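You operate a simulated robot arm through the tools that you are given. There is no shell and no other tool.

The job below is to be done with a simulated robot arm. You get a single attempt, and the scene is never put back.

JOB
Shake the white-capped tube and stand it back in its rack.
Fine: use the shaker: slide the blue block aside, work the lever till no dye lies at the bottom, slide the block back; the other tube stays in the rack, unmixed. Set down upright: what you pick out. Where these are worked on the way, their far stop is far enough and under half their travel is too little: blue block.

Only the result counts: the job must be done as asked and must still hold three seconds after the hand-in. Knocking over, shifting, dropping, spilling or breaking anything else fails it.

ROBOT AND FRAMES
A 6-joint arm with a two-finger gripper, fixed in place. Base frame: the origin is at the foot of the arm, x ahead of it, y to its left, z up. Lengths are in mm, angles in degrees, forces in N, time in s.
Its first joint turns from -166.0 to 166.0 degrees. Payload 2.45 kg.
The tool frame sits at the grasp point between the pads (the TCP): z along the fingers, y along the line on which they close. The tips reach 20 mm beyond it. Largest opening 140 mm; the body of the gripper starts 168 mm behind the TCP.
Orientation is that of the tool frame in the base frame, as a unit quaternion [x, y, z, w]. With the fingers straight down and closing along the base's y, the tool's x points along the base's -x, its y along +y and its z along -z.

CONTROLS
- The arm moves only by the tool play_rows. Its argument "series" is a list of rows, each an object of numbers (a shift or turn left out is 0, a gripper value left out holds the last): "ax", "ay", "az": the turn, a rotation vector about the base's x, y, z in degrees; "x", "y", "z": the shift along the base's x, y, z in m; "hand": the closure in counts, from 0 (fully open) to 255 (shut). In form: [{"ax": .., "ay": .., "az": .., "x": .., "y": .., "z": .., "hand": ..}, ...]. A call has 1 to 20 rows; each row shifts and turns the commanded pose from where the row before left it. A row lasts 0.2 s, in which the tool goes at most 50 mm and 8.6 degrees; a call with a longer step from one row to the next is refused whole, and so is a gripper value outside its range. A pose out of reach is approached as far as the arm can. The call stops where the force on the tool passes 70 N (or 10 N more than at its start, if that is more) or the arm is blocked; 0.2 s more then pass. Each finger travels about 45 mm/s and halts on what it meets, pressing with about 41 N; the grip force reading is that of the motor and also rises with nothing between the fingers. The clock runs only during rows and for 0.2 s after the last one: add rows that do not move to give the fingers time. The reply holds the time, the measured pose of the TCP, the force on the tool along the base axes, the opening and the grip force, in the units named above and with some noise, with the torque about the TCP (base axes, N m) and any sound that the robot's microphone picked up.
- Cameras (640 x 400 px; columns grow to the right, rows downward): "scene" is fixed at [49.8, -499.3, 1495.9]; the picture's right is [0.37, -0.93, 0.00], its down [-0.47, -0.18, -0.86] and it looks along [0.80, 0.32, -0.50] (base axes); focal length 331 px, centre (320, 200). "wrist" rides on the gripper at [78, 11, -209] in the tool frame; the picture's right is [-0.14, 0.99, 0.00], its down [-0.92, -0.13, -0.37] and it looks along [-0.36, -0.05, 0.93] (tool axes); focal length 280 px, centre (320, 200). There is no depth. A picture from a camera that has moved, and an enlarged one, comes with that camera's place and axes in the base frame and with its lens.
- snapshot(camera): a new picture of that camera. It takes no simulated time.
- close_up(camera, box): a new picture of the part [left, top, right, bottom] of that camera's present view, enlarged. It takes no simulated time.
- close_job(): hands the job in; it is judged then, once.

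Nothing tells you positions but the pictures and the camera data. Unless the task says otherwise, let go and move clear before handing in.

The tools are called after ">>>" as a command line: name --argument value ..., lists and objects as JSON in quotes. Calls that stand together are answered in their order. play_rows: Moves the arm, as the interface text tells. Its arguments: {"type":"object","properties":{"series":{"type":"array"}},"required":["series"]} The other tools are called the same way: snapshot (camera) takes a picture; close_up (camera, box) takes an enlarged picture of a part of a camera's view; close_job () hands the job in.

At the start:

```text
t: 0.0
position: [611.8, -148.8, 1187.2]
tool_rot: [0.0, 1.0, 0.0, 0.001]
wrist_force: [0.5, -0.2, -0.3]
ft_torque: [-0.01, 0.02, -0.02]
grip_width: 139.8
finger_force: 0.1
```

scene: 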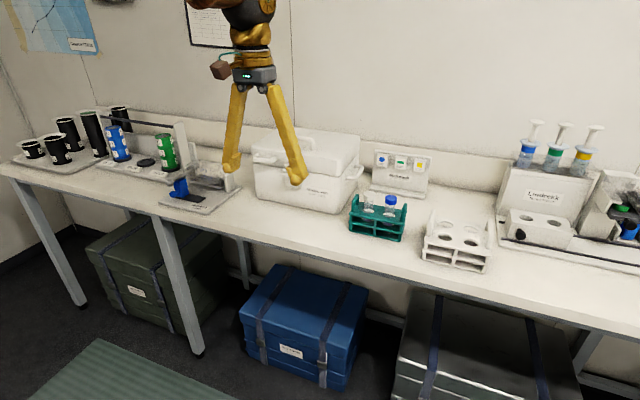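
wrist: 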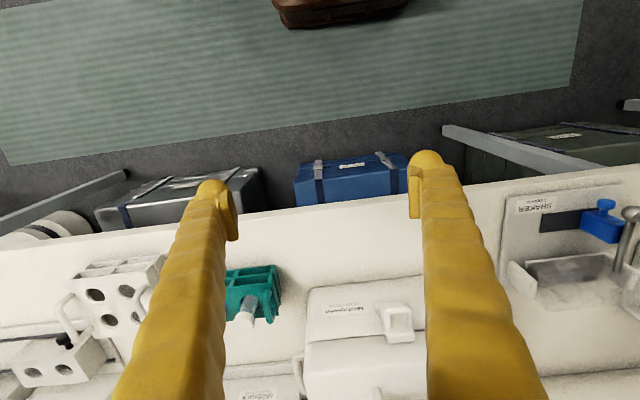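

I see a bench with a green rack holding a white-capped and a blue-capped tube, and a shaker with a blue block at the left. I'll look closer at these areas first.

>>> close_up --camera "scene" --box '[330, 170, 430, 250]'

>>> close_up --camera "scene" --box '[150, 140, 260, 220]'

>>> close_up --camera "wrist" --box '[480, 170, 640, 330]'

>>> close_up --camera "wrist" --box '[200, 230, 320, 350]'

```text
5.00 times, centred on (380, 210) of scene
camera zoom: at [49.8, -499.3, 1495.9], right [0.37, -0.93, 0.0], down [-0.47, -0.18, -0.86], along [0.8, 0.32, -0.5], focal length 1656 px, centre (20, 150)
```

zoom: 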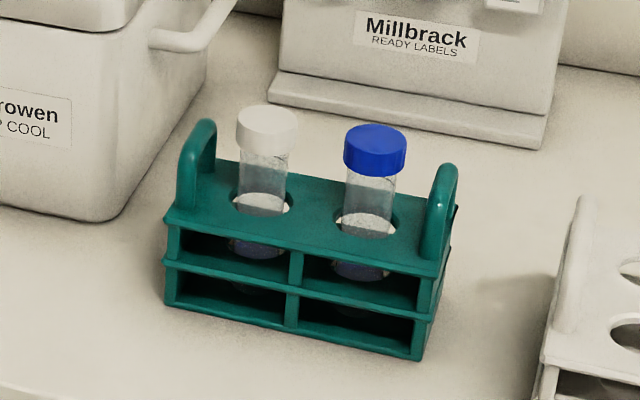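

```text
5.00 times, centred on (205, 180) of scene
camera zoom: at [49.8, -499.3, 1495.9], right [0.37, -0.93, 0.0], down [-0.47, -0.18, -0.86], along [0.8, 0.32, -0.5], focal length 1656 px, centre (895, 300)
```

zoom: 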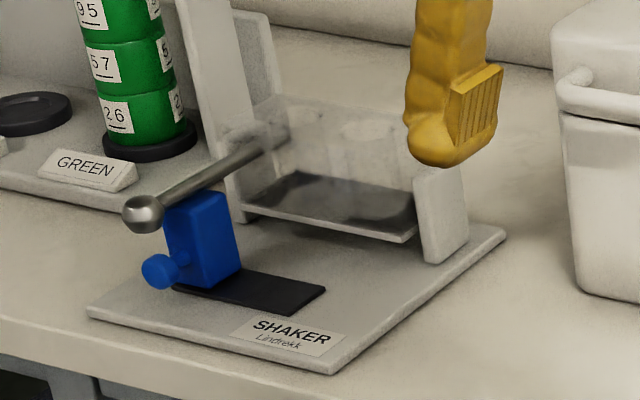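

```text
2.50 times, centred on (560, 250) of wrist
camera zoom: at [532.9, -136.3, 1393.6], right [0.14, 0.99, 0.0], down [0.92, -0.13, 0.37], along [0.36, -0.05, -0.93], focal length 701 px, centre (-280, 75)
```

zoom: 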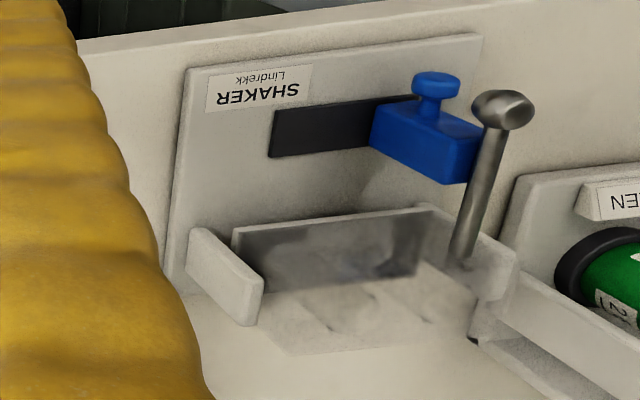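

```text
3.33 times, centred on (260, 290) of wrist
camera zoom: at [532.9, -136.3, 1393.6], right [0.14, 0.99, 0.0], down [0.92, -0.13, 0.37], along [0.36, -0.05, -0.93], focal length 935 px, centre (520, -100)
```

zoom: 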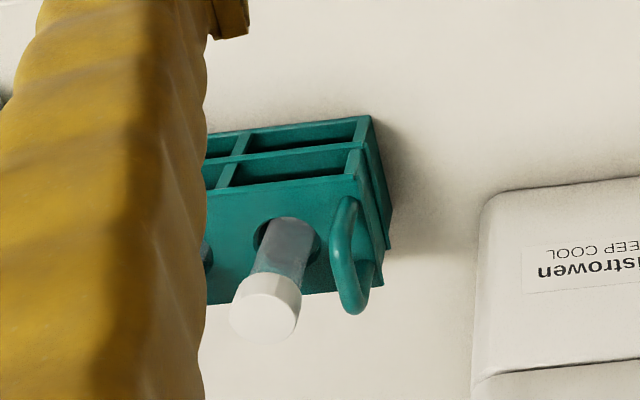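

I see the shaker at the left (lever ball around x 760, y 306, z 1009) and the white cap around (890, -317, 1020). I'll move the hand above the shaker at the same height to view it with the wrist camera.

>>> play_rows --series '[{"y": 0.045}, {"y": 0.045}, {"y": 0.045}, {"y": 0.045}, {"y": 0.045}, {"y": 0.045}, {"y": 0.045}, {"y": 0.045}, {"y": 0.02}, {}]'

```text
t: 2.2
position: [612.4, 231.2, 1186.8]
tool_rot: [0.001, 1.0, -0.001, 0.0]
wrist_force: [1.2, -0.8, 0.0]
ft_torque: [0.01, 0.01, 0.02]
grip_width: 140.0
finger_force: 0.1
```

The hand should now be above the shaker; I'll look at it from the wrist.

>>> snapshot --camera "wrist"

>>> snapshot --camera "scene"

```text
taken
camera wrist: at [533.8, 242.5, 1394.7], right [0.14, 0.99, 0.0], down [0.92, -0.13, 0.37], along [0.36, -0.05, -0.93], focal length 280 px, centre (320, 200)
```

wrist: 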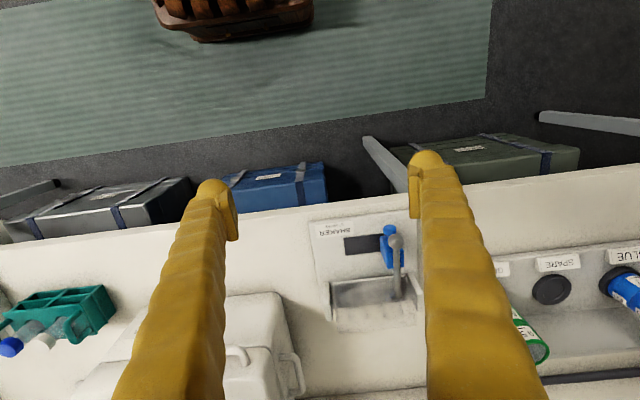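

```text
taken
```

scene: 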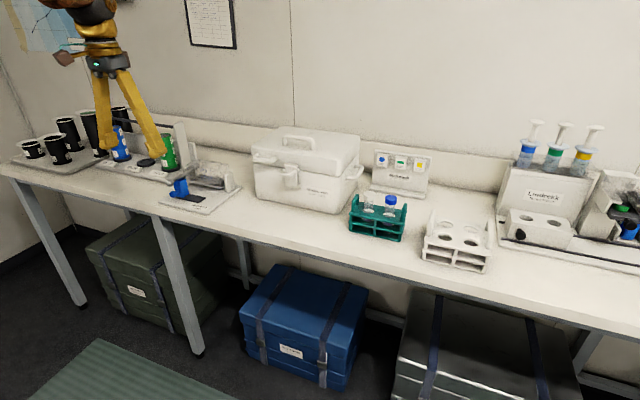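

>>> close_up --camera "wrist" --box '[295, 205, 435, 345]'

>>> close_up --camera "scene" --box '[150, 140, 260, 220]'

```text
2.86 times, centred on (365, 275) of wrist
camera zoom: at [533.8, 242.5, 1394.7], right [0.14, 0.99, 0.0], down [0.92, -0.13, 0.37], along [0.36, -0.05, -0.93], focal length 801 px, centre (191, -14)
```

zoom: 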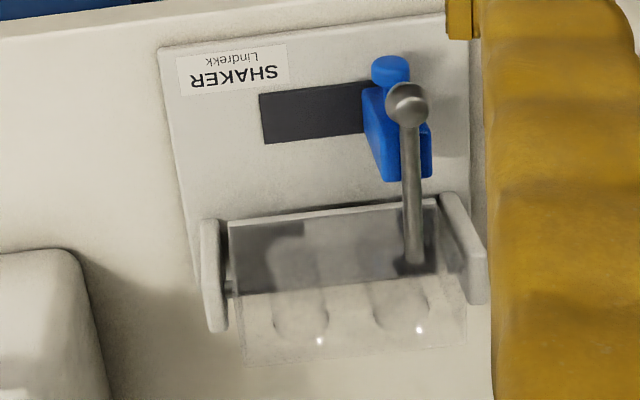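

```text
5.00 times, centred on (205, 180) of scene
camera zoom: at [49.8, -499.3, 1495.9], right [0.37, -0.93, 0.0], down [-0.47, -0.18, -0.86], along [0.8, 0.32, -0.5], focal length 1656 px, centre (895, 300)
```

zoom: 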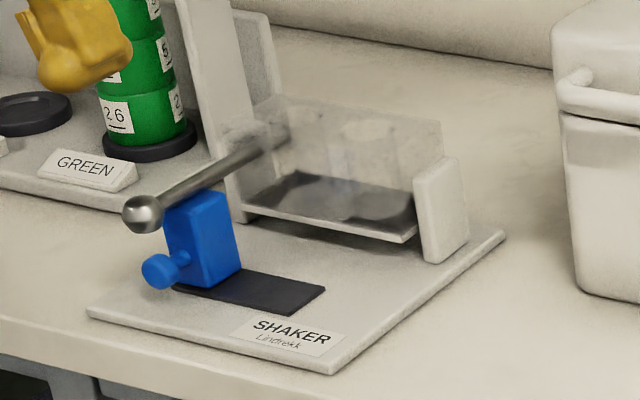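

The shaker has a clear cradle with two tube holes, a lever pointing toward the robot (ball near (777, 333, 992)), and the blue block under the lever with a slot toward -y. I'll go lower for a sharper look.

>>> play_rows --series '[{"x": 0.03, "z": -0.025, "y": 0.01}, {"x": 0.03, "z": -0.025, "y": 0.01}, {"x": 0.03, "z": -0.025, "y": 0.01}, {"x": 0.0, "z": -0.01}, {}]'

>>> snapshot --camera "wrist"

>>> close_up --camera "wrist" --box '[220, 120, 420, 320]'

```text
t: 3.4
position: [702.0, 261.4, 1100.8]
tool_rot: [0.0, 1.0, 0.0, -0.001]
wrist_force: [-0.4, 0.8, 0.2]
ft_torque: [0.02, 0.01, 0.01]
grip_width: 140.2
finger_force: 0.0
```

```text
taken
camera wrist: at [623.6, 273.4, 1308.3], right [0.14, 0.99, 0.0], down [0.92, -0.13, 0.37], along [0.37, -0.05, -0.93], focal length 280 px, centre (320, 200)
```

wrist: 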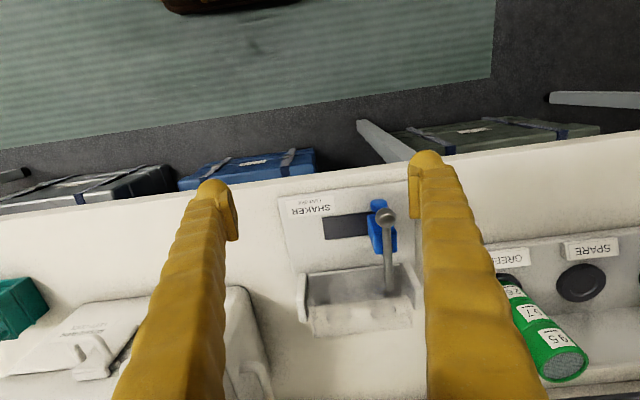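

```text
2.00 times, centred on (320, 220) of wrist
camera zoom: at [623.6, 273.4, 1308.3], right [0.14, 0.99, 0.0], down [0.92, -0.13, 0.37], along [0.37, -0.05, -0.93], focal length 561 px, centre (320, 160)
```

zoom: 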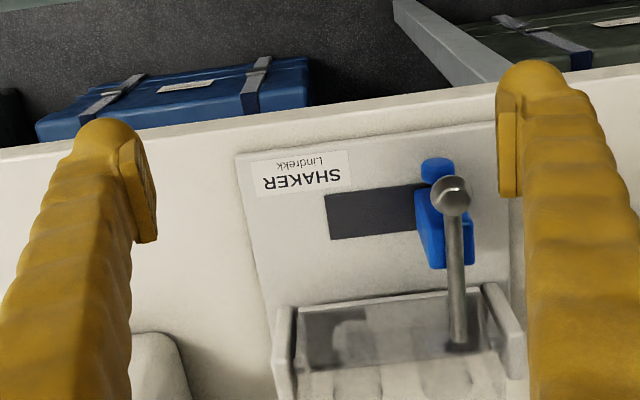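

The ball is near (785, 334, 986), the shaker plate top near z 910, and the slot runs along y at x 812–850 starting at y 251. I'll zoom in on the block, the lever, and the cradle.

>>> close_up --camera "wrist" --box '[355, 190, 415, 260]'

>>> close_up --camera "wrist" --box '[285, 240, 425, 350]'

>>> close_up --camera "scene" --box '[165, 165, 215, 205]'

>>> close_up --camera "scene" --box '[190, 150, 260, 200]'

```text
5.71 times, centred on (385, 225) of wrist
camera zoom: at [623.6, 273.4, 1308.3], right [0.14, 0.99, 0.0], down [0.92, -0.13, 0.37], along [0.37, -0.05, -0.93], focal length 1602 px, centre (-51, 57)
```

zoom: 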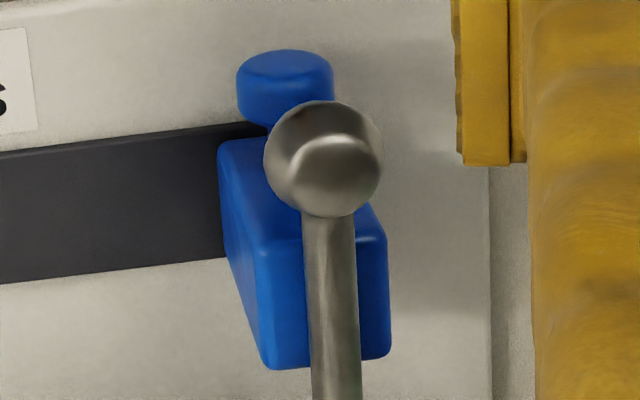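

```text
3.64 times, centred on (355, 295) of wrist
camera zoom: at [623.6, 273.4, 1308.3], right [0.14, 0.99, 0.0], down [0.92, -0.13, 0.37], along [0.37, -0.05, -0.93], focal length 1020 px, centre (193, -146)
```

zoom: 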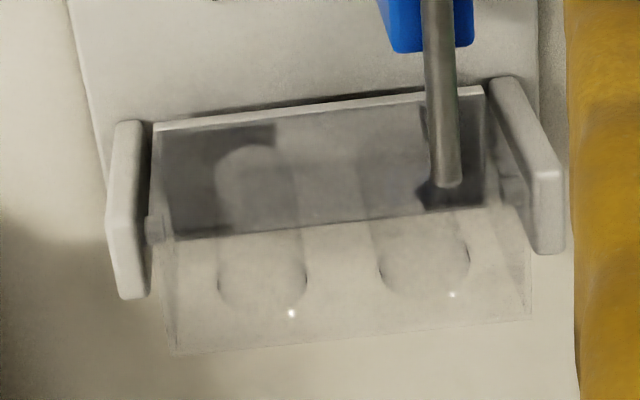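

```text
10.00 times, centred on (190, 185) of scene
camera zoom: at [49.8, -499.3, 1495.9], right [0.37, -0.93, 0.0], down [-0.47, -0.18, -0.86], along [0.8, 0.32, -0.5], focal length 3312 px, centre (1620, 350)
```

zoom: 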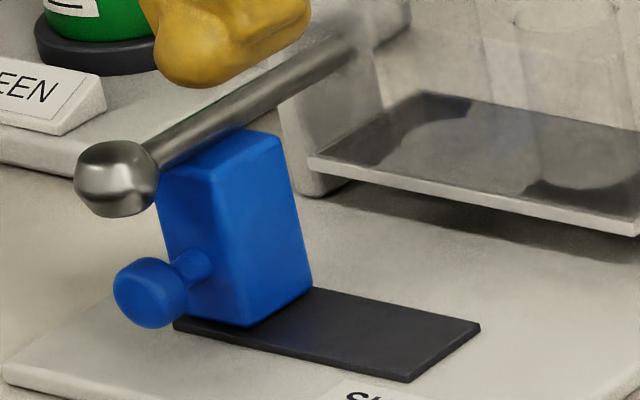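

```text
8.00 times, centred on (225, 175) of scene
camera zoom: at [49.8, -499.3, 1495.9], right [0.37, -0.93, 0.0], down [-0.47, -0.18, -0.86], along [0.8, 0.32, -0.5], focal length 2650 px, centre (1080, 400)
```

zoom: 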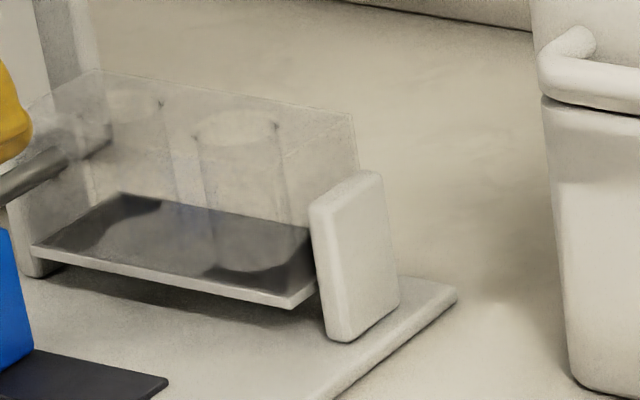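

Measured: block at x 812–847, y 321–350, top z 974, with a knob head in front at about (788, 335, 941). The cradle wells are near (929, 258) and (928, 322), with the cradle top at z ≈ 997. Next I'll look at the green rack.

>>> play_rows --series '[{"z": 0.045}, {"z": 0.045}, {"y": -0.045}, {"y": -0.045}, {"y": -0.045}, {"y": -0.045}, {"y": -0.045}, {"y": -0.045}, {"y": -0.045}, {"y": -0.045}, {"y": -0.045}, {"y": -0.045}, {"y": -0.045}, {"y": -0.045}, {"y": -0.04}, {"x": 0.04}, {"x": 0.04}, {"x": 0.02}, {"z": -0.03}, {}]'

>>> snapshot --camera "wrist"

>>> snapshot --camera "scene"

```text
t: 7.6
position: [801.8, -317.0, 1160.3]
tool_rot: [0.0, 1.0, 0.0, 0.0]
wrist_force: [0.2, -0.4, 0.2]
ft_torque: [-0.03, 0.01, 0.0]
grip_width: 140.0
finger_force: 0.0
```

```text
taken
camera wrist: at [723.0, -304.1, 1367.4], right [0.14, 0.99, 0.0], down [0.92, -0.13, 0.37], along [0.37, -0.05, -0.93], focal length 280 px, centre (320, 200)
```

wrist: 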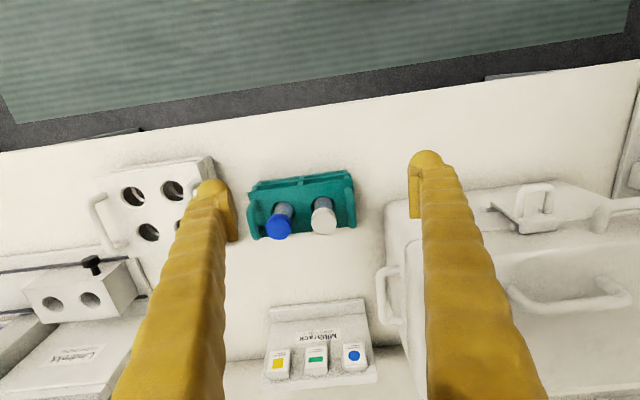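

```text
taken
```

scene: 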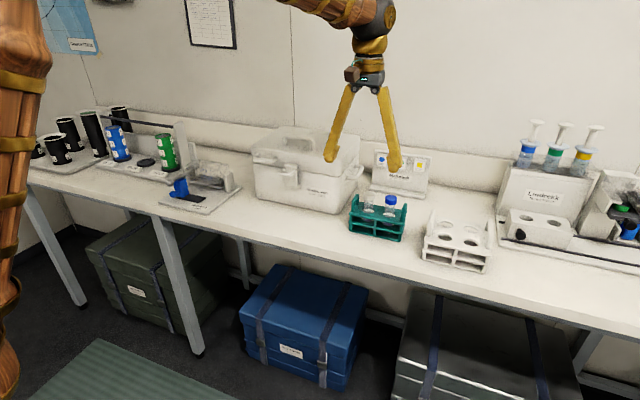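

>>> close_up --camera "wrist" --box '[240, 155, 370, 255]'

>>> close_up --camera "scene" --box '[340, 185, 415, 245]'

```text
4.00 times, centred on (305, 205) of wrist
camera zoom: at [723.0, -304.1, 1367.4], right [0.14, 0.99, 0.0], down [0.92, -0.13, 0.37], along [0.37, -0.05, -0.93], focal length 1122 px, centre (380, 180)
```

zoom: 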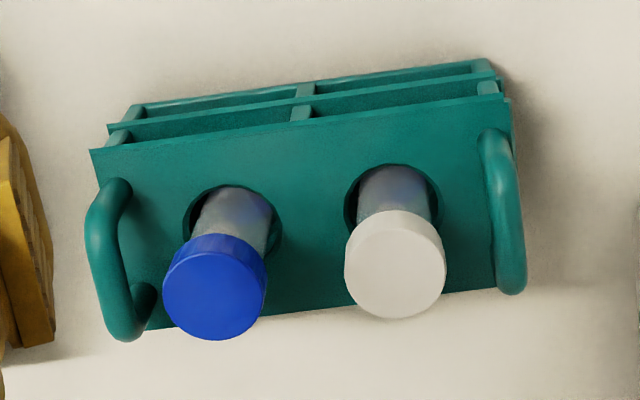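

```text
6.67 times, centred on (378, 215) of scene
camera zoom: at [49.8, -499.3, 1495.9], right [0.37, -0.93, 0.0], down [-0.47, -0.18, -0.86], along [0.8, 0.32, -0.5], focal length 2208 px, centre (-63, 100)
```

zoom: 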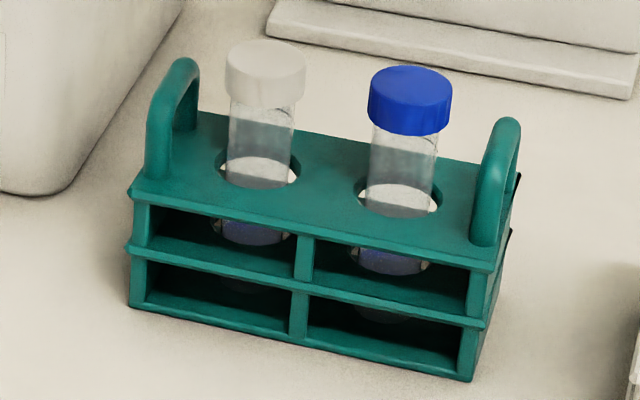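

The white cap top centre is near (893.5, -322.4, 1021.6), about 34 mm across; the rack top is at z ≈ 959 with end handles up to z ≈ 1000. I'll turn the hand 90° so the fingers close along x, clear of the handles and the blue cap, and move above the cap.

>>> play_rows --series '[{"az": -8.5, "x": 0.0, "hand": 100}, {"az": -8.5, "x": 0.01}, {"az": -8.5, "x": 0.01}, {"az": -8.5, "x": 0.01}, {"az": -8.5, "x": 0.01}, {"az": -8.5, "x": 0.01}, {"az": -8.5, "x": 0.01}, {"az": -8.5, "x": 0.01}, {"az": -8.5, "x": 0.01}, {"az": -8.5, "x": 0.01}, {"az": -5.0, "x": 0.0015, "y": -0.0055}, {}]'

>>> snapshot --camera "wrist"

>>> snapshot --camera "scene"

```text
t: 10.2
position: [892.3, -323.1, 1160.7]
tool_rot: [0.708, 0.706, 0.0, 0.001]
wrist_force: [0.3, 0.8, 0.5]
ft_torque: [0.03, 0.01, -0.01]
grip_width: 85.2
finger_force: 0.1
```

```text
taken
camera wrist: at [902.6, -244.5, 1368.8], right [0.99, -0.14, 0.0], down [-0.13, -0.92, 0.37], along [-0.05, -0.36, -0.93], focal length 280 px, centre (320, 200)
```

wrist: 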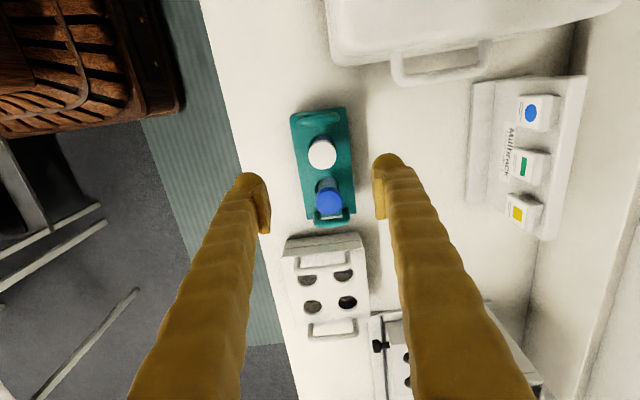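

```text
taken
```

scene: 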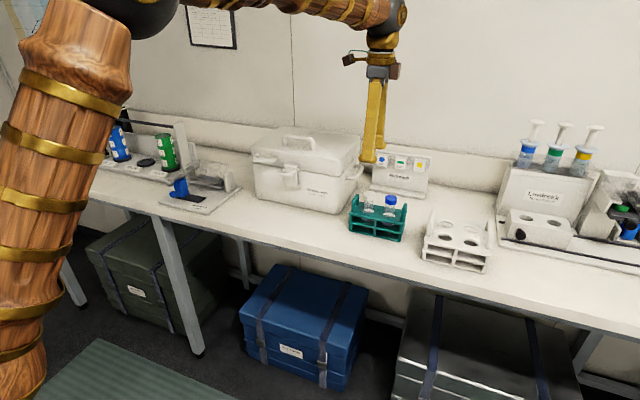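

The hand is turned and above the cap. I'll measure the cap in this view before descending.

>>> close_up --camera "wrist" --box '[270, 95, 380, 235]'

```text
2.86 times, centred on (325, 165) of wrist
camera zoom: at [902.6, -244.5, 1368.8], right [0.99, -0.14, 0.0], down [-0.13, -0.92, 0.37], along [-0.05, -0.36, -0.93], focal length 801 px, centre (306, 300)
```

zoom: 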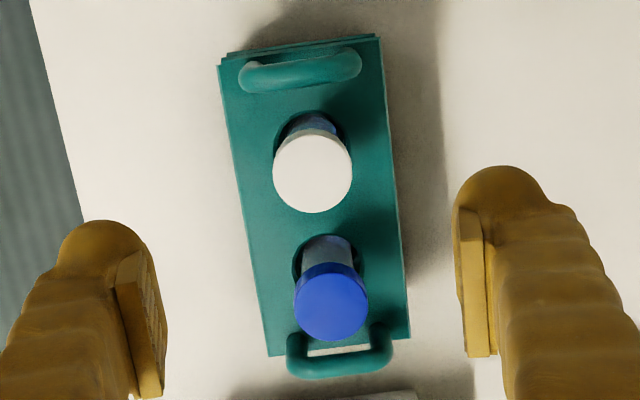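

The cap centre in this view gives (894.6, -321), matching. I'll fine-align and descend so the pads straddle the cap (TCP at z ≈ 1012).

>>> play_rows --series '[{"x": 0.0018, "y": 0.0012}, {"z": -0.035}, {"z": -0.035}, {"z": -0.03}, {"z": -0.025}, {"z": -0.015}, {"z": -0.008}, {}]'

>>> snapshot --camera "wrist"

>>> close_up --camera "scene" --box '[330, 130, 430, 250]'

```text
t: 12.0
position: [893.7, -321.3, 1012.6]
tool_rot: [0.707, 0.707, 0.001, 0.0]
wrist_force: [-0.2, -0.5, 0.0]
ft_torque: [-0.01, -0.02, -0.01]
grip_width: 85.0
finger_force: 0.0
```

```text
taken
camera wrist: at [904.7, -242.7, 1220.8], right [0.99, -0.14, 0.0], down [-0.13, -0.92, 0.37], along [-0.05, -0.37, -0.93], focal length 280 px, centre (320, 200)
```

wrist: 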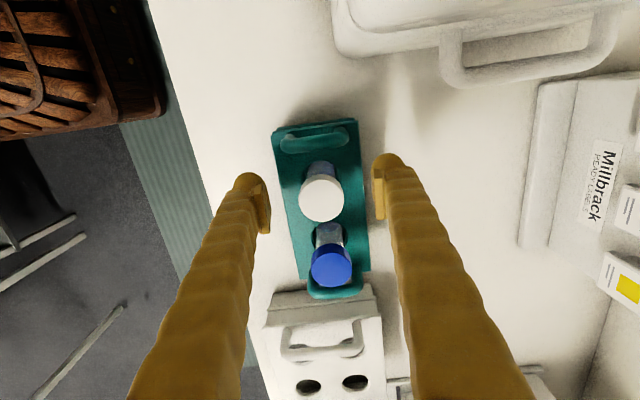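

```text
3.33 times, centred on (380, 190) of scene
camera zoom: at [49.8, -499.3, 1495.9], right [0.37, -0.93, 0.0], down [-0.47, -0.18, -0.86], along [0.8, 0.32, -0.5], focal length 1104 px, centre (120, 233)
```

zoom: 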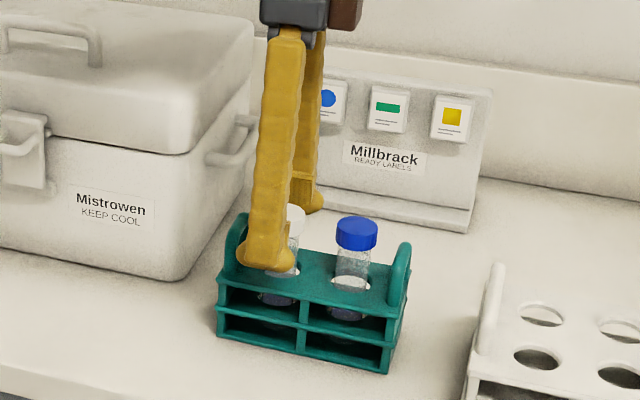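

The cap sits centred between the pads. I'll close on it.

>>> play_rows --series '[{"hand": 255}, {}, {}, {}, {}, {}, {}]'

>>> close_up --camera "scene" --box '[330, 130, 430, 250]'

>>> snapshot --camera "wrist"

```text
t: 13.6
position: [894.1, -321.7, 1012.5]
tool_rot: [0.707, 0.707, 0.0, -0.001]
wrist_force: [-0.4, -0.7, -0.2]
ft_torque: [0.01, 0.01, 0.01]
grip_width: 30.9
finger_force: 41.1
```

```text
3.33 times, centred on (380, 190) of scene
camera zoom: at [49.8, -499.3, 1495.9], right [0.37, -0.93, 0.0], down [-0.47, -0.18, -0.86], along [0.8, 0.32, -0.5], focal length 1104 px, centre (120, 233)
```

zoom: 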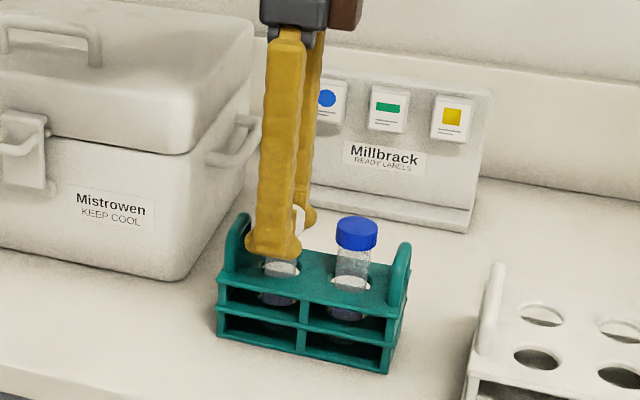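

```text
taken
camera wrist: at [904.7, -242.7, 1220.9], right [0.99, -0.14, 0.0], down [-0.13, -0.92, 0.37], along [-0.05, -0.37, -0.93], focal length 280 px, centre (320, 200)
```

wrist: 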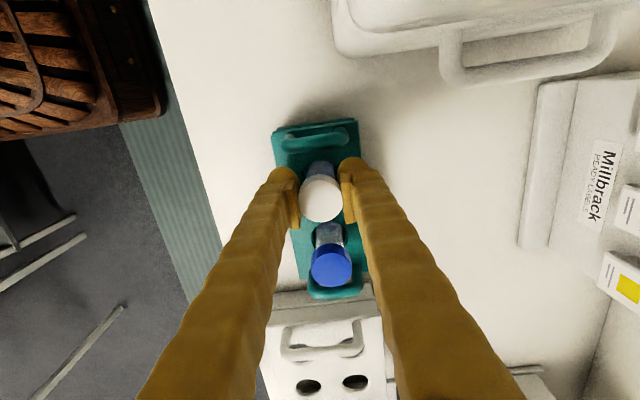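

The cap is gripped (width 30.9, 41 N). I'll lift straight up by 150 mm.

>>> play_rows --series '[{"z": 0.01}, {"z": 0.02}, {"z": 0.03}, {"z": 0.03}, {"z": 0.03}, {"z": 0.03}, {}]'

>>> close_up --camera "scene" --box '[320, 90, 440, 250]'

>>> snapshot --camera "wrist"

```text
t: 15.2
position: [895.2, -319.2, 1162.0]
tool_rot: [0.707, 0.707, 0.0, 0.0]
wrist_force: [0.6, -0.2, -0.4]
ft_torque: [0.0, -0.01, 0.03]
grip_width: 30.9
finger_force: 40.6
```

```text
2.50 times, centred on (380, 170) of scene
camera zoom: at [49.8, -499.3, 1495.9], right [0.37, -0.93, 0.0], down [-0.47, -0.18, -0.86], along [0.8, 0.32, -0.5], focal length 828 px, centre (170, 275)
```

zoom: 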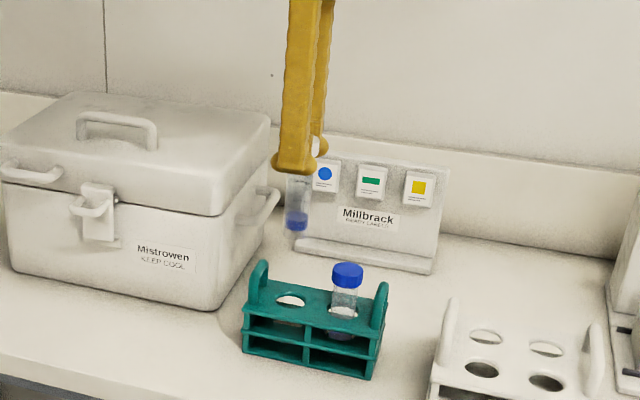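

```text
taken
camera wrist: at [906.3, -241.6, 1368.7], right [0.99, -0.14, 0.0], down [-0.13, -0.92, 0.37], along [-0.05, -0.37, -0.93], focal length 280 px, centre (320, 200)
```

wrist: 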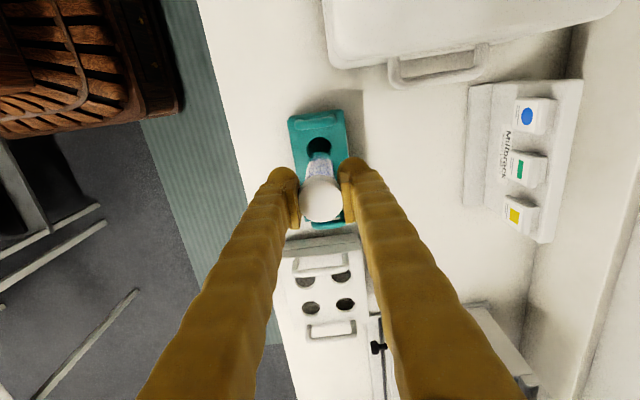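

The tube is out, with blue dye at its bottom. I'll zoom in to gauge its length and see the dye.

>>> close_up --camera "scene" --box '[370, 135, 430, 195]'

>>> close_up --camera "wrist" --box '[270, 105, 370, 235]'

```text
6.67 times, centred on (400, 165) of scene
camera zoom: at [49.8, -499.3, 1495.9], right [0.37, -0.93, 0.0], down [-0.47, -0.18, -0.86], along [0.8, 0.32, -0.5], focal length 2208 px, centre (-213, 433)
```

zoom: 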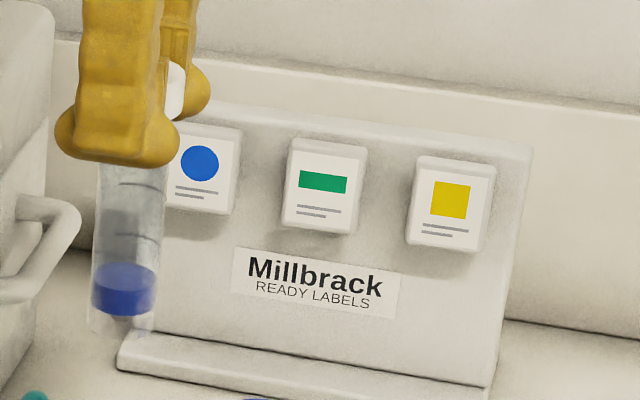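

```text
3.08 times, centred on (320, 170) of wrist
camera zoom: at [906.3, -241.6, 1368.7], right [0.99, -0.14, 0.0], down [-0.13, -0.92, 0.37], along [-0.05, -0.37, -0.93], focal length 863 px, centre (320, 292)
```

zoom: 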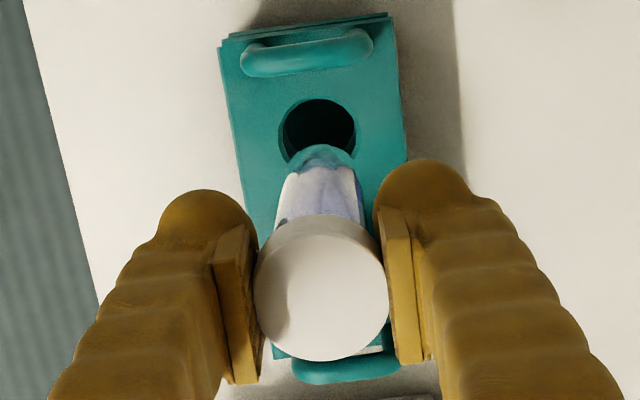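

The tube hangs straight with its bottom about 107 mm below the TCP. I'll retreat in x in front of the bench, carry across in y, and stop in front of the shaker.

>>> play_rows --series '[{"x": -0.03}, {"x": -0.045}, {"x": -0.045}, {"x": -0.045}, {"x": -0.035}, {"y": 0.02}, {"y": 0.045}, {"y": 0.045}, {"y": 0.045}, {"y": 0.045}, {"y": 0.045}, {"y": 0.045}, {"y": 0.045}, {"y": 0.045}, {"y": 0.045}, {"y": 0.045}, {"y": 0.045}, {"y": 0.045}, {"y": 0.02}, {}]'

>>> snapshot --camera "scene"

```text
t: 19.4
position: [691.7, 258.4, 1164.4]
tool_rot: [0.707, 0.708, 0.0, 0.0]
wrist_force: [0.6, -0.1, -0.2]
ft_torque: [0.0, 0.04, 0.0]
grip_width: 30.5
finger_force: 41.6
```

```text
taken
```

scene: 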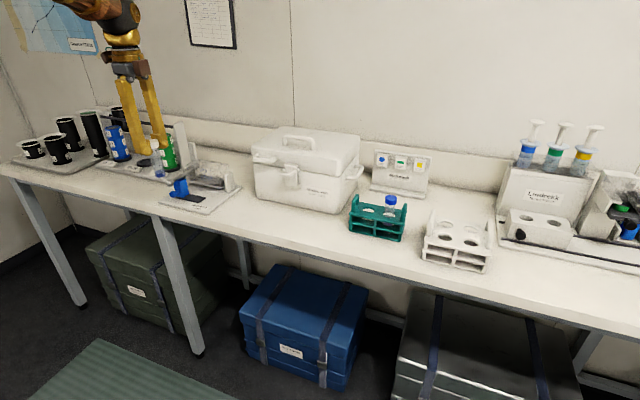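

The tube is in front of the shaker at y ≈ 258. I'll move it forward above the right-hand well, still high.

>>> play_rows --series '[{"x": 0.025}, {"x": 0.045}, {"x": 0.045}, {"x": 0.045}, {"x": 0.045}, {"x": 0.032}, {}, {}]'

>>> snapshot --camera "wrist"

>>> close_up --camera "scene" --box '[160, 90, 280, 220]'

```text
t: 21.2
position: [930.7, 255.4, 1163.1]
tool_rot: [0.707, 0.707, 0.001, 0.0]
wrist_force: [-0.3, 1.1, -0.2]
ft_torque: [0.02, -0.02, 0.01]
grip_width: 30.8
finger_force: 41.1
```

```text
taken
camera wrist: at [942.0, 333.8, 1369.4], right [0.99, -0.14, 0.0], down [-0.13, -0.92, 0.37], along [-0.05, -0.37, -0.93], focal length 280 px, centre (320, 200)
```

wrist: 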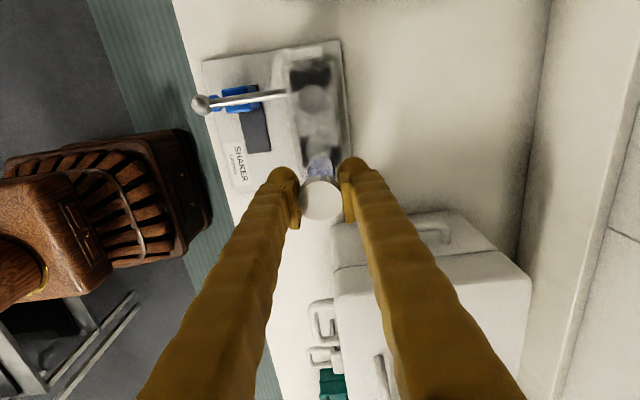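

```text
3.08 times, centred on (220, 155) of scene
camera zoom: at [49.8, -499.3, 1495.9], right [0.37, -0.93, 0.0], down [-0.47, -0.18, -0.86], along [0.8, 0.32, -0.5], focal length 1019 px, centre (628, 338)
```

zoom: 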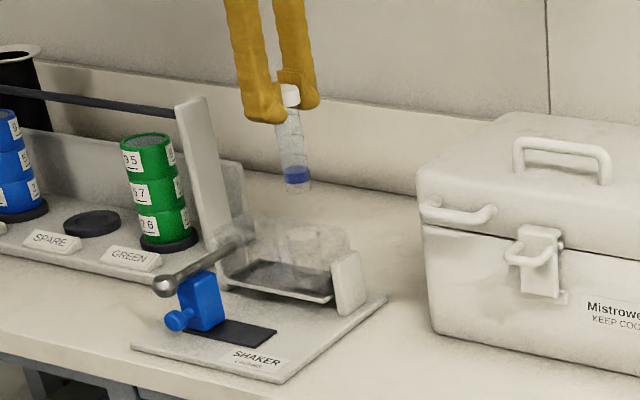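

The tube hovers near the right-hand well. I'll zoom to measure the well positions in this view.

>>> close_up --camera "wrist" --box '[265, 35, 375, 225]'

>>> close_up --camera "scene" --box '[215, 110, 285, 200]'

```text
2.11 times, centred on (320, 130) of wrist
camera zoom: at [942.0, 333.8, 1369.4], right [0.99, -0.14, 0.0], down [-0.13, -0.92, 0.37], along [-0.05, -0.37, -0.93], focal length 590 px, centre (320, 347)
```

zoom: 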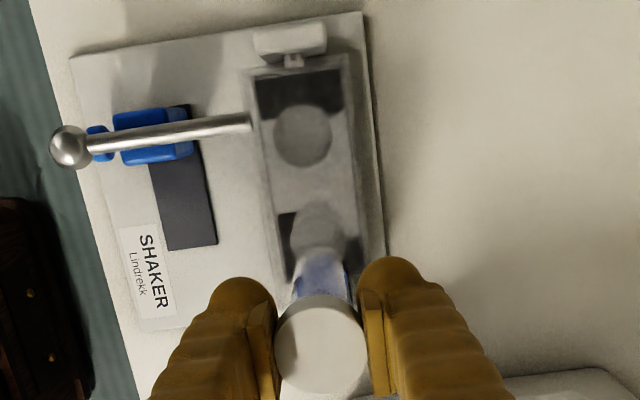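

```text
4.44 times, centred on (250, 155) of scene
camera zoom: at [49.8, -499.3, 1495.9], right [0.37, -0.93, 0.0], down [-0.47, -0.18, -0.86], along [0.8, 0.32, -0.5], focal length 1472 px, centre (631, 400)
```

zoom: 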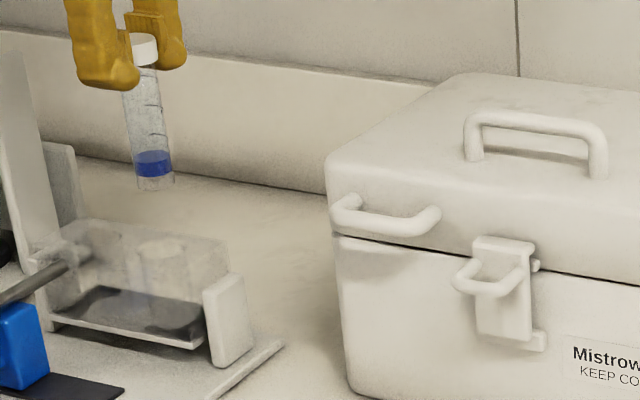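

Well estimate: right-hand well rim centre at about (929.5, 258.5, 1000), bore about 35–38 mm versus a 28 mm tube. I'll zoom on the tube to check it hangs vertically.

>>> close_up --camera "scene" --box '[230, 110, 270, 160]'

>>> close_up --camera "scene" --box '[215, 150, 265, 200]'

>>> close_up --camera "wrist" --box '[285, 60, 355, 220]'

```text
8.00 times, centred on (250, 135) of scene
camera zoom: at [49.8, -499.3, 1495.9], right [0.37, -0.93, 0.0], down [-0.47, -0.18, -0.86], along [0.8, 0.32, -0.5], focal length 2650 px, centre (880, 720)
```

zoom: 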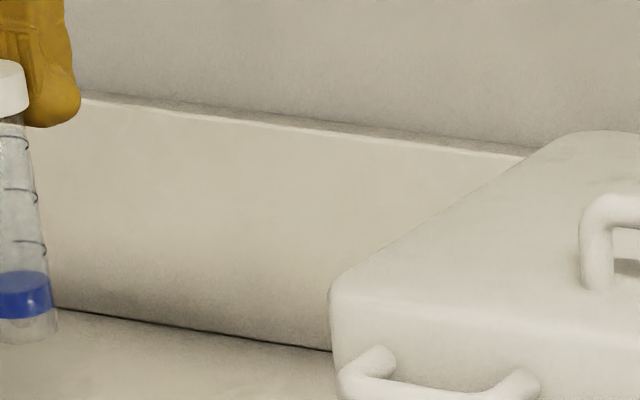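

```text
8.00 times, centred on (240, 175) of scene
camera zoom: at [49.8, -499.3, 1495.9], right [0.37, -0.93, 0.0], down [-0.47, -0.18, -0.86], along [0.8, 0.32, -0.5], focal length 2650 px, centre (960, 400)
```

zoom: 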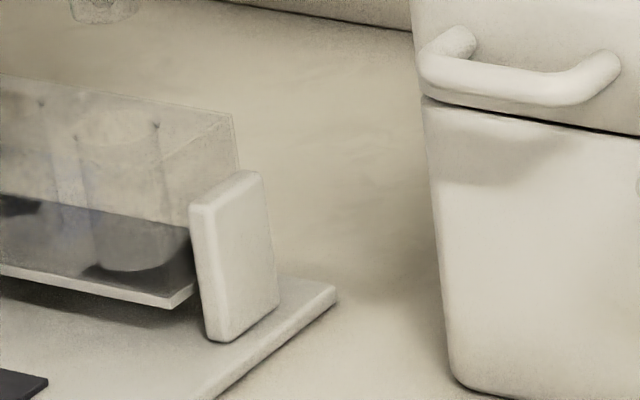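

```text
2.50 times, centred on (320, 140) of wrist
camera zoom: at [942.0, 333.8, 1369.4], right [0.99, -0.14, 0.0], down [-0.13, -0.92, 0.37], along [-0.05, -0.37, -0.93], focal length 701 px, centre (320, 350)
```

zoom: 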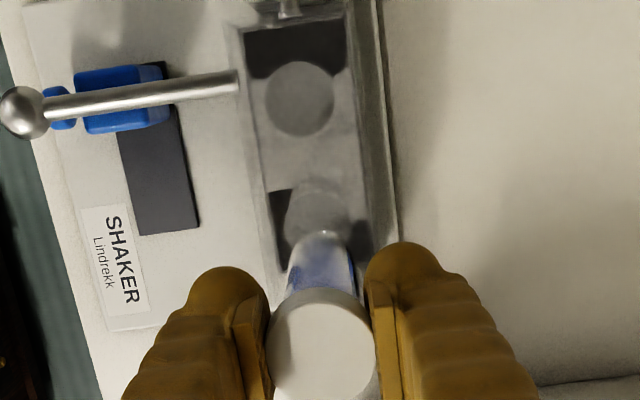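

The well floor looks to be at z ≈ 937 and the bore is around 38 mm. One more centred crop to check the tube's lean.

>>> close_up --camera "scene" --box '[215, 105, 265, 165]'

```text
6.67 times, centred on (240, 135) of scene
camera zoom: at [49.8, -499.3, 1495.9], right [0.37, -0.93, 0.0], down [-0.47, -0.18, -0.86], along [0.8, 0.32, -0.5], focal length 2208 px, centre (853, 633)
```

zoom: 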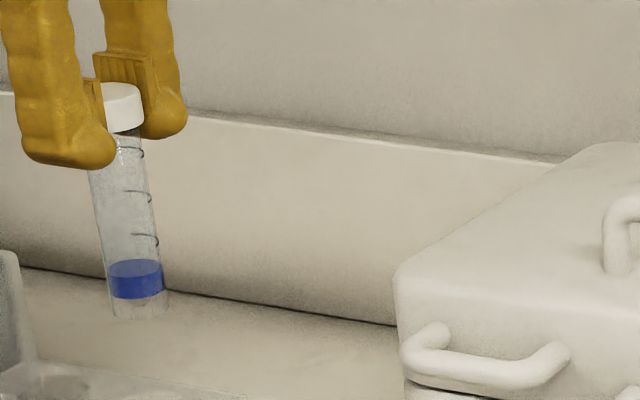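

The tube is close to vertical. I'll settle and re-read the pose before the fine alignment.

>>> play_rows --series '[{}]'

>>> play_rows --series '[{}]'

```text
t: 21.6
position: [931.4, 255.8, 1162.2]
tool_rot: [0.707, 0.707, -0.001, 0.0]
wrist_force: [-0.4, -0.2, -0.7]
ft_torque: [0.01, 0.0, 0.03]
grip_width: 30.7
finger_force: 40.9
```

```text
t: 22.0
position: [931.5, 255.8, 1162.5]
tool_rot: [0.707, 0.707, 0.0, 0.0]
wrist_force: [-0.4, -0.4, 0.0]
ft_torque: [-0.03, -0.01, 0.0]
grip_width: 30.9
finger_force: 40.4
```

TCP reads (931.4, 255.8, 1162.4). I'll shift to (929.5, 258.5) and lower until the tube bottom is just above the well rim, then look.

>>> play_rows --series '[{"x": -0.0019, "y": 0.0027}, {"z": -0.02}, {"z": -0.02}, {"z": -0.008}, {}]'

>>> close_up --camera "wrist" --box '[255, 40, 385, 220]'

>>> close_up --camera "scene" --box '[205, 120, 265, 200]'

```text
t: 23.2
position: [931.5, 261.7, 1114.2]
tool_rot: [0.707, 0.707, 0.0, 0.0]
wrist_force: [-0.6, 0.5, -0.3]
ft_torque: [0.03, -0.01, -0.03]
grip_width: 30.7
finger_force: 41.6
```

```text
2.22 times, centred on (320, 130) of wrist
camera zoom: at [941.0, 339.0, 1321.8], right [0.99, -0.14, 0.0], down [-0.13, -0.92, 0.37], along [-0.05, -0.37, -0.93], focal length 623 px, centre (320, 356)
```

zoom: 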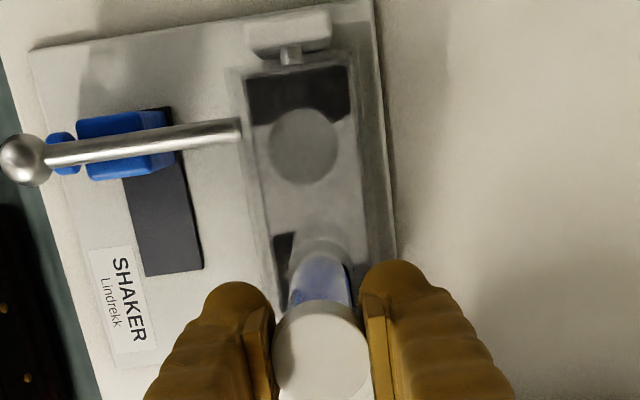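

```text
5.00 times, centred on (235, 160) of scene
camera zoom: at [49.8, -499.3, 1495.9], right [0.37, -0.93, 0.0], down [-0.47, -0.18, -0.86], along [0.8, 0.32, -0.5], focal length 1656 px, centre (745, 400)
```

zoom: 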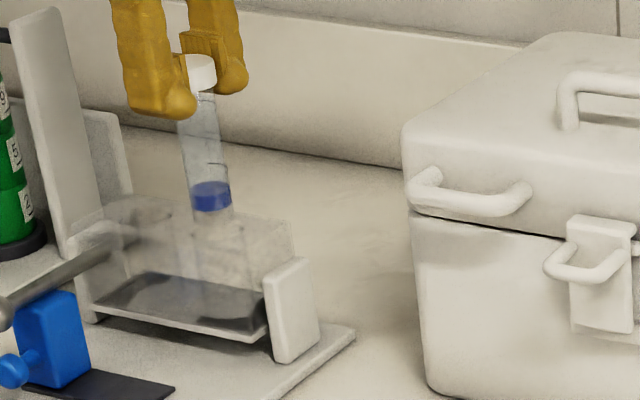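

The measured pose is (931.5, 261.7), a few mm off from the command; wells look to be at (930, 324) and (929.5, 260). I'll zoom tighter on the tube tip versus the rim.

>>> close_up --camera "scene" --box '[218, 145, 258, 185]'

>>> close_up --camera "wrist" --box '[290, 110, 350, 180]'

>>> play_rows --series '[{}]'

```text
10.00 times, centred on (238, 165) of scene
camera zoom: at [49.8, -499.3, 1495.9], right [0.37, -0.93, 0.0], down [-0.47, -0.18, -0.86], along [0.8, 0.32, -0.5], focal length 3312 px, centre (1140, 550)
```

zoom: 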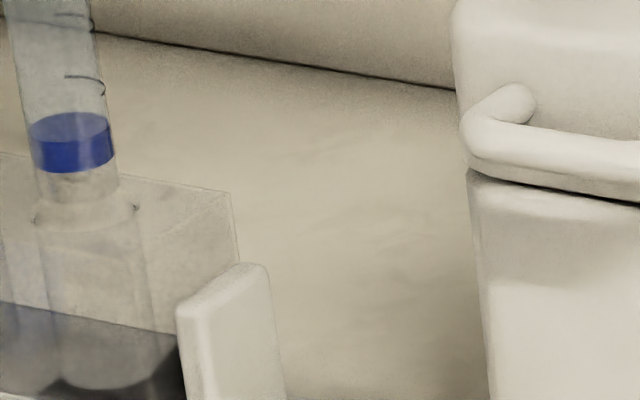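

```text
5.71 times, centred on (320, 145) of wrist
camera zoom: at [941.0, 339.0, 1321.8], right [0.99, -0.14, 0.0], down [-0.13, -0.92, 0.37], along [-0.05, -0.37, -0.93], focal length 1602 px, centre (320, 514)
```

zoom: 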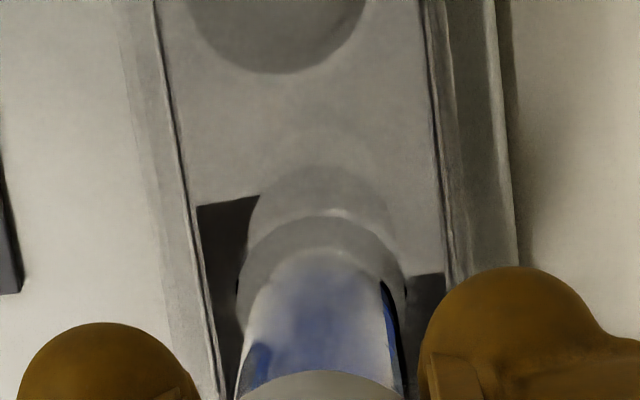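

```text
t: 23.6
position: [929.6, 260.5, 1113.6]
tool_rot: [0.708, 0.707, 0.0, 0.0]
wrist_force: [-0.4, -0.1, 0.6]
ft_torque: [0.04, -0.01, 0.02]
grip_width: 30.7
finger_force: 41.1
```

The tube tip sits within ~2 mm of the well's centre. I'll lower it slowly into the well, watching forces.

>>> play_rows --series '[{"z": -0.006}, {"z": -0.006}, {"z": -0.006}, {"z": -0.006}, {}]'

>>> close_up --camera "scene" --box '[210, 135, 260, 185]'

```text
t: 24.8
position: [929.5, 260.2, 1088.9]
tool_rot: [0.707, 0.707, -0.001, -0.001]
wrist_force: [-0.6, 0.0, -0.2]
ft_torque: [0.04, 0.0, 0.01]
grip_width: 30.9
finger_force: 40.8
```

```text
8.00 times, centred on (235, 160) of scene
camera zoom: at [49.8, -499.3, 1495.9], right [0.37, -0.93, 0.0], down [-0.47, -0.18, -0.86], along [0.8, 0.32, -0.5], focal length 2650 px, centre (1000, 520)
```

zoom: 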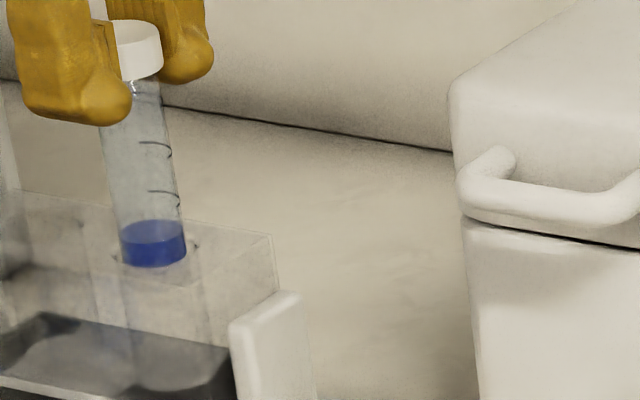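

The tube is entering the well, well centred. Continuing down.

>>> play_rows --series '[{"z": -0.006}, {"z": -0.006}, {"z": -0.006}, {"z": -0.006}, {"z": -0.006}, {}]'

>>> close_up --camera "scene" --box '[210, 140, 260, 190]'

```text
t: 26.2
position: [929.8, 260.0, 1060.9]
tool_rot: [0.707, 0.707, 0.0, -0.001]
wrist_force: [0.4, 0.0, -0.5]
ft_torque: [-0.04, 0.0, 0.02]
grip_width: 30.7
finger_force: 41.0
```

```text
8.00 times, centred on (235, 165) of scene
camera zoom: at [49.8, -499.3, 1495.9], right [0.37, -0.93, 0.0], down [-0.47, -0.18, -0.86], along [0.8, 0.32, -0.5], focal length 2650 px, centre (1000, 480)
```

zoom: 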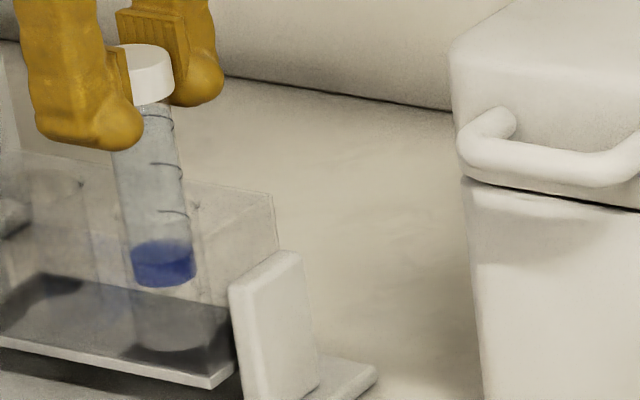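

Inside and free of contact. Lowering in smaller steps until it touches the floor of the well.

>>> play_rows --series '[{"z": -0.004}, {"z": -0.004}, {"z": -0.003}, {}]'

>>> close_up --camera "scene" --box '[210, 140, 260, 190]'

```text
t: 27.2
position: [929.7, 261.5, 1050.0]
tool_rot: [0.707, 0.707, 0.001, -0.001]
wrist_force: [0.4, -0.6, -0.6]
ft_torque: [0.03, -0.02, 0.0]
grip_width: 30.9
finger_force: 40.8
```

```text
8.00 times, centred on (235, 165) of scene
camera zoom: at [49.8, -499.3, 1495.9], right [0.37, -0.93, 0.0], down [-0.47, -0.18, -0.86], along [0.8, 0.32, -0.5], focal length 2650 px, centre (1000, 480)
```

zoom: 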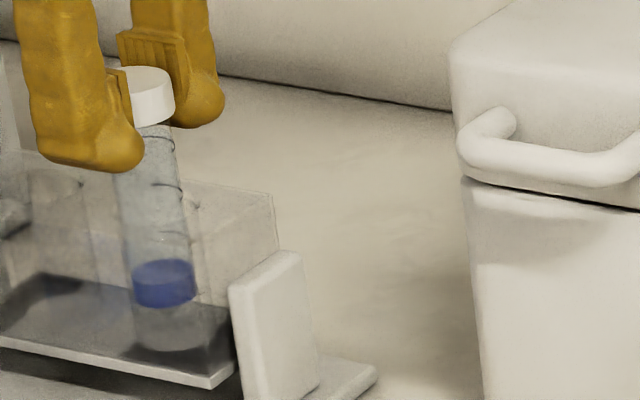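

No contact yet; about 8–10 mm left. Continuing gently.

>>> play_rows --series '[{"z": -0.003}, {"z": -0.002}, {}]'

>>> play_rows --series '[{"z": -0.002}, {}]'

```text
t: 28.0
position: [929.1, 262.3, 1046.4]
tool_rot: [0.707, 0.707, 0.001, -0.001]
wrist_force: [-0.5, 0.9, -0.7]
ft_torque: [0.0, -0.01, 0.01]
grip_width: 30.9
finger_force: 40.8
```

```text
t: 28.6
position: [930.0, 261.0, 1043.6]
tool_rot: [0.706, 0.708, 0.0, 0.0]
wrist_force: [0.5, 0.1, -0.5]
ft_torque: [0.01, -0.02, -0.02]
grip_width: 30.7
finger_force: 41.2
```

>>> play_rows --series '[{"z": -0.002}, {}]'

>>> play_rows --series '[{"z": -0.0015}, {}]'

>>> close_up --camera "scene" --box '[210, 140, 260, 190]'

```text
t: 29.2
position: [929.7, 260.8, 1042.6]
tool_rot: [0.707, 0.707, 0.0, 0.0]
wrist_force: [-0.5, 1.8, 5.3]
ft_torque: [0.1, 0.08, -0.01]
grip_width: 30.9
finger_force: 40.5
```

```text
t: 29.8
position: [930.2, 259.4, 1042.2]
tool_rot: [0.707, 0.707, 0.001, 0.0]
wrist_force: [-1.6, 2.6, 34.3]
ft_torque: [0.16, 0.2, -0.01]
grip_width: 30.9
finger_force: 40.9
```

```text
8.00 times, centred on (235, 165) of scene
camera zoom: at [49.8, -499.3, 1495.9], right [0.37, -0.93, 0.0], down [-0.47, -0.18, -0.86], along [0.8, 0.32, -0.5], focal length 2650 px, centre (1000, 480)
```

zoom: 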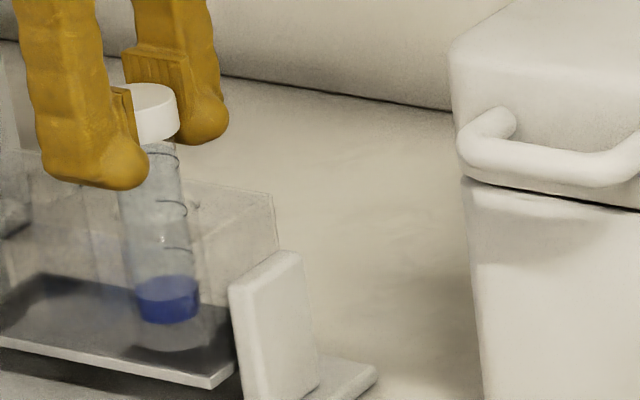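

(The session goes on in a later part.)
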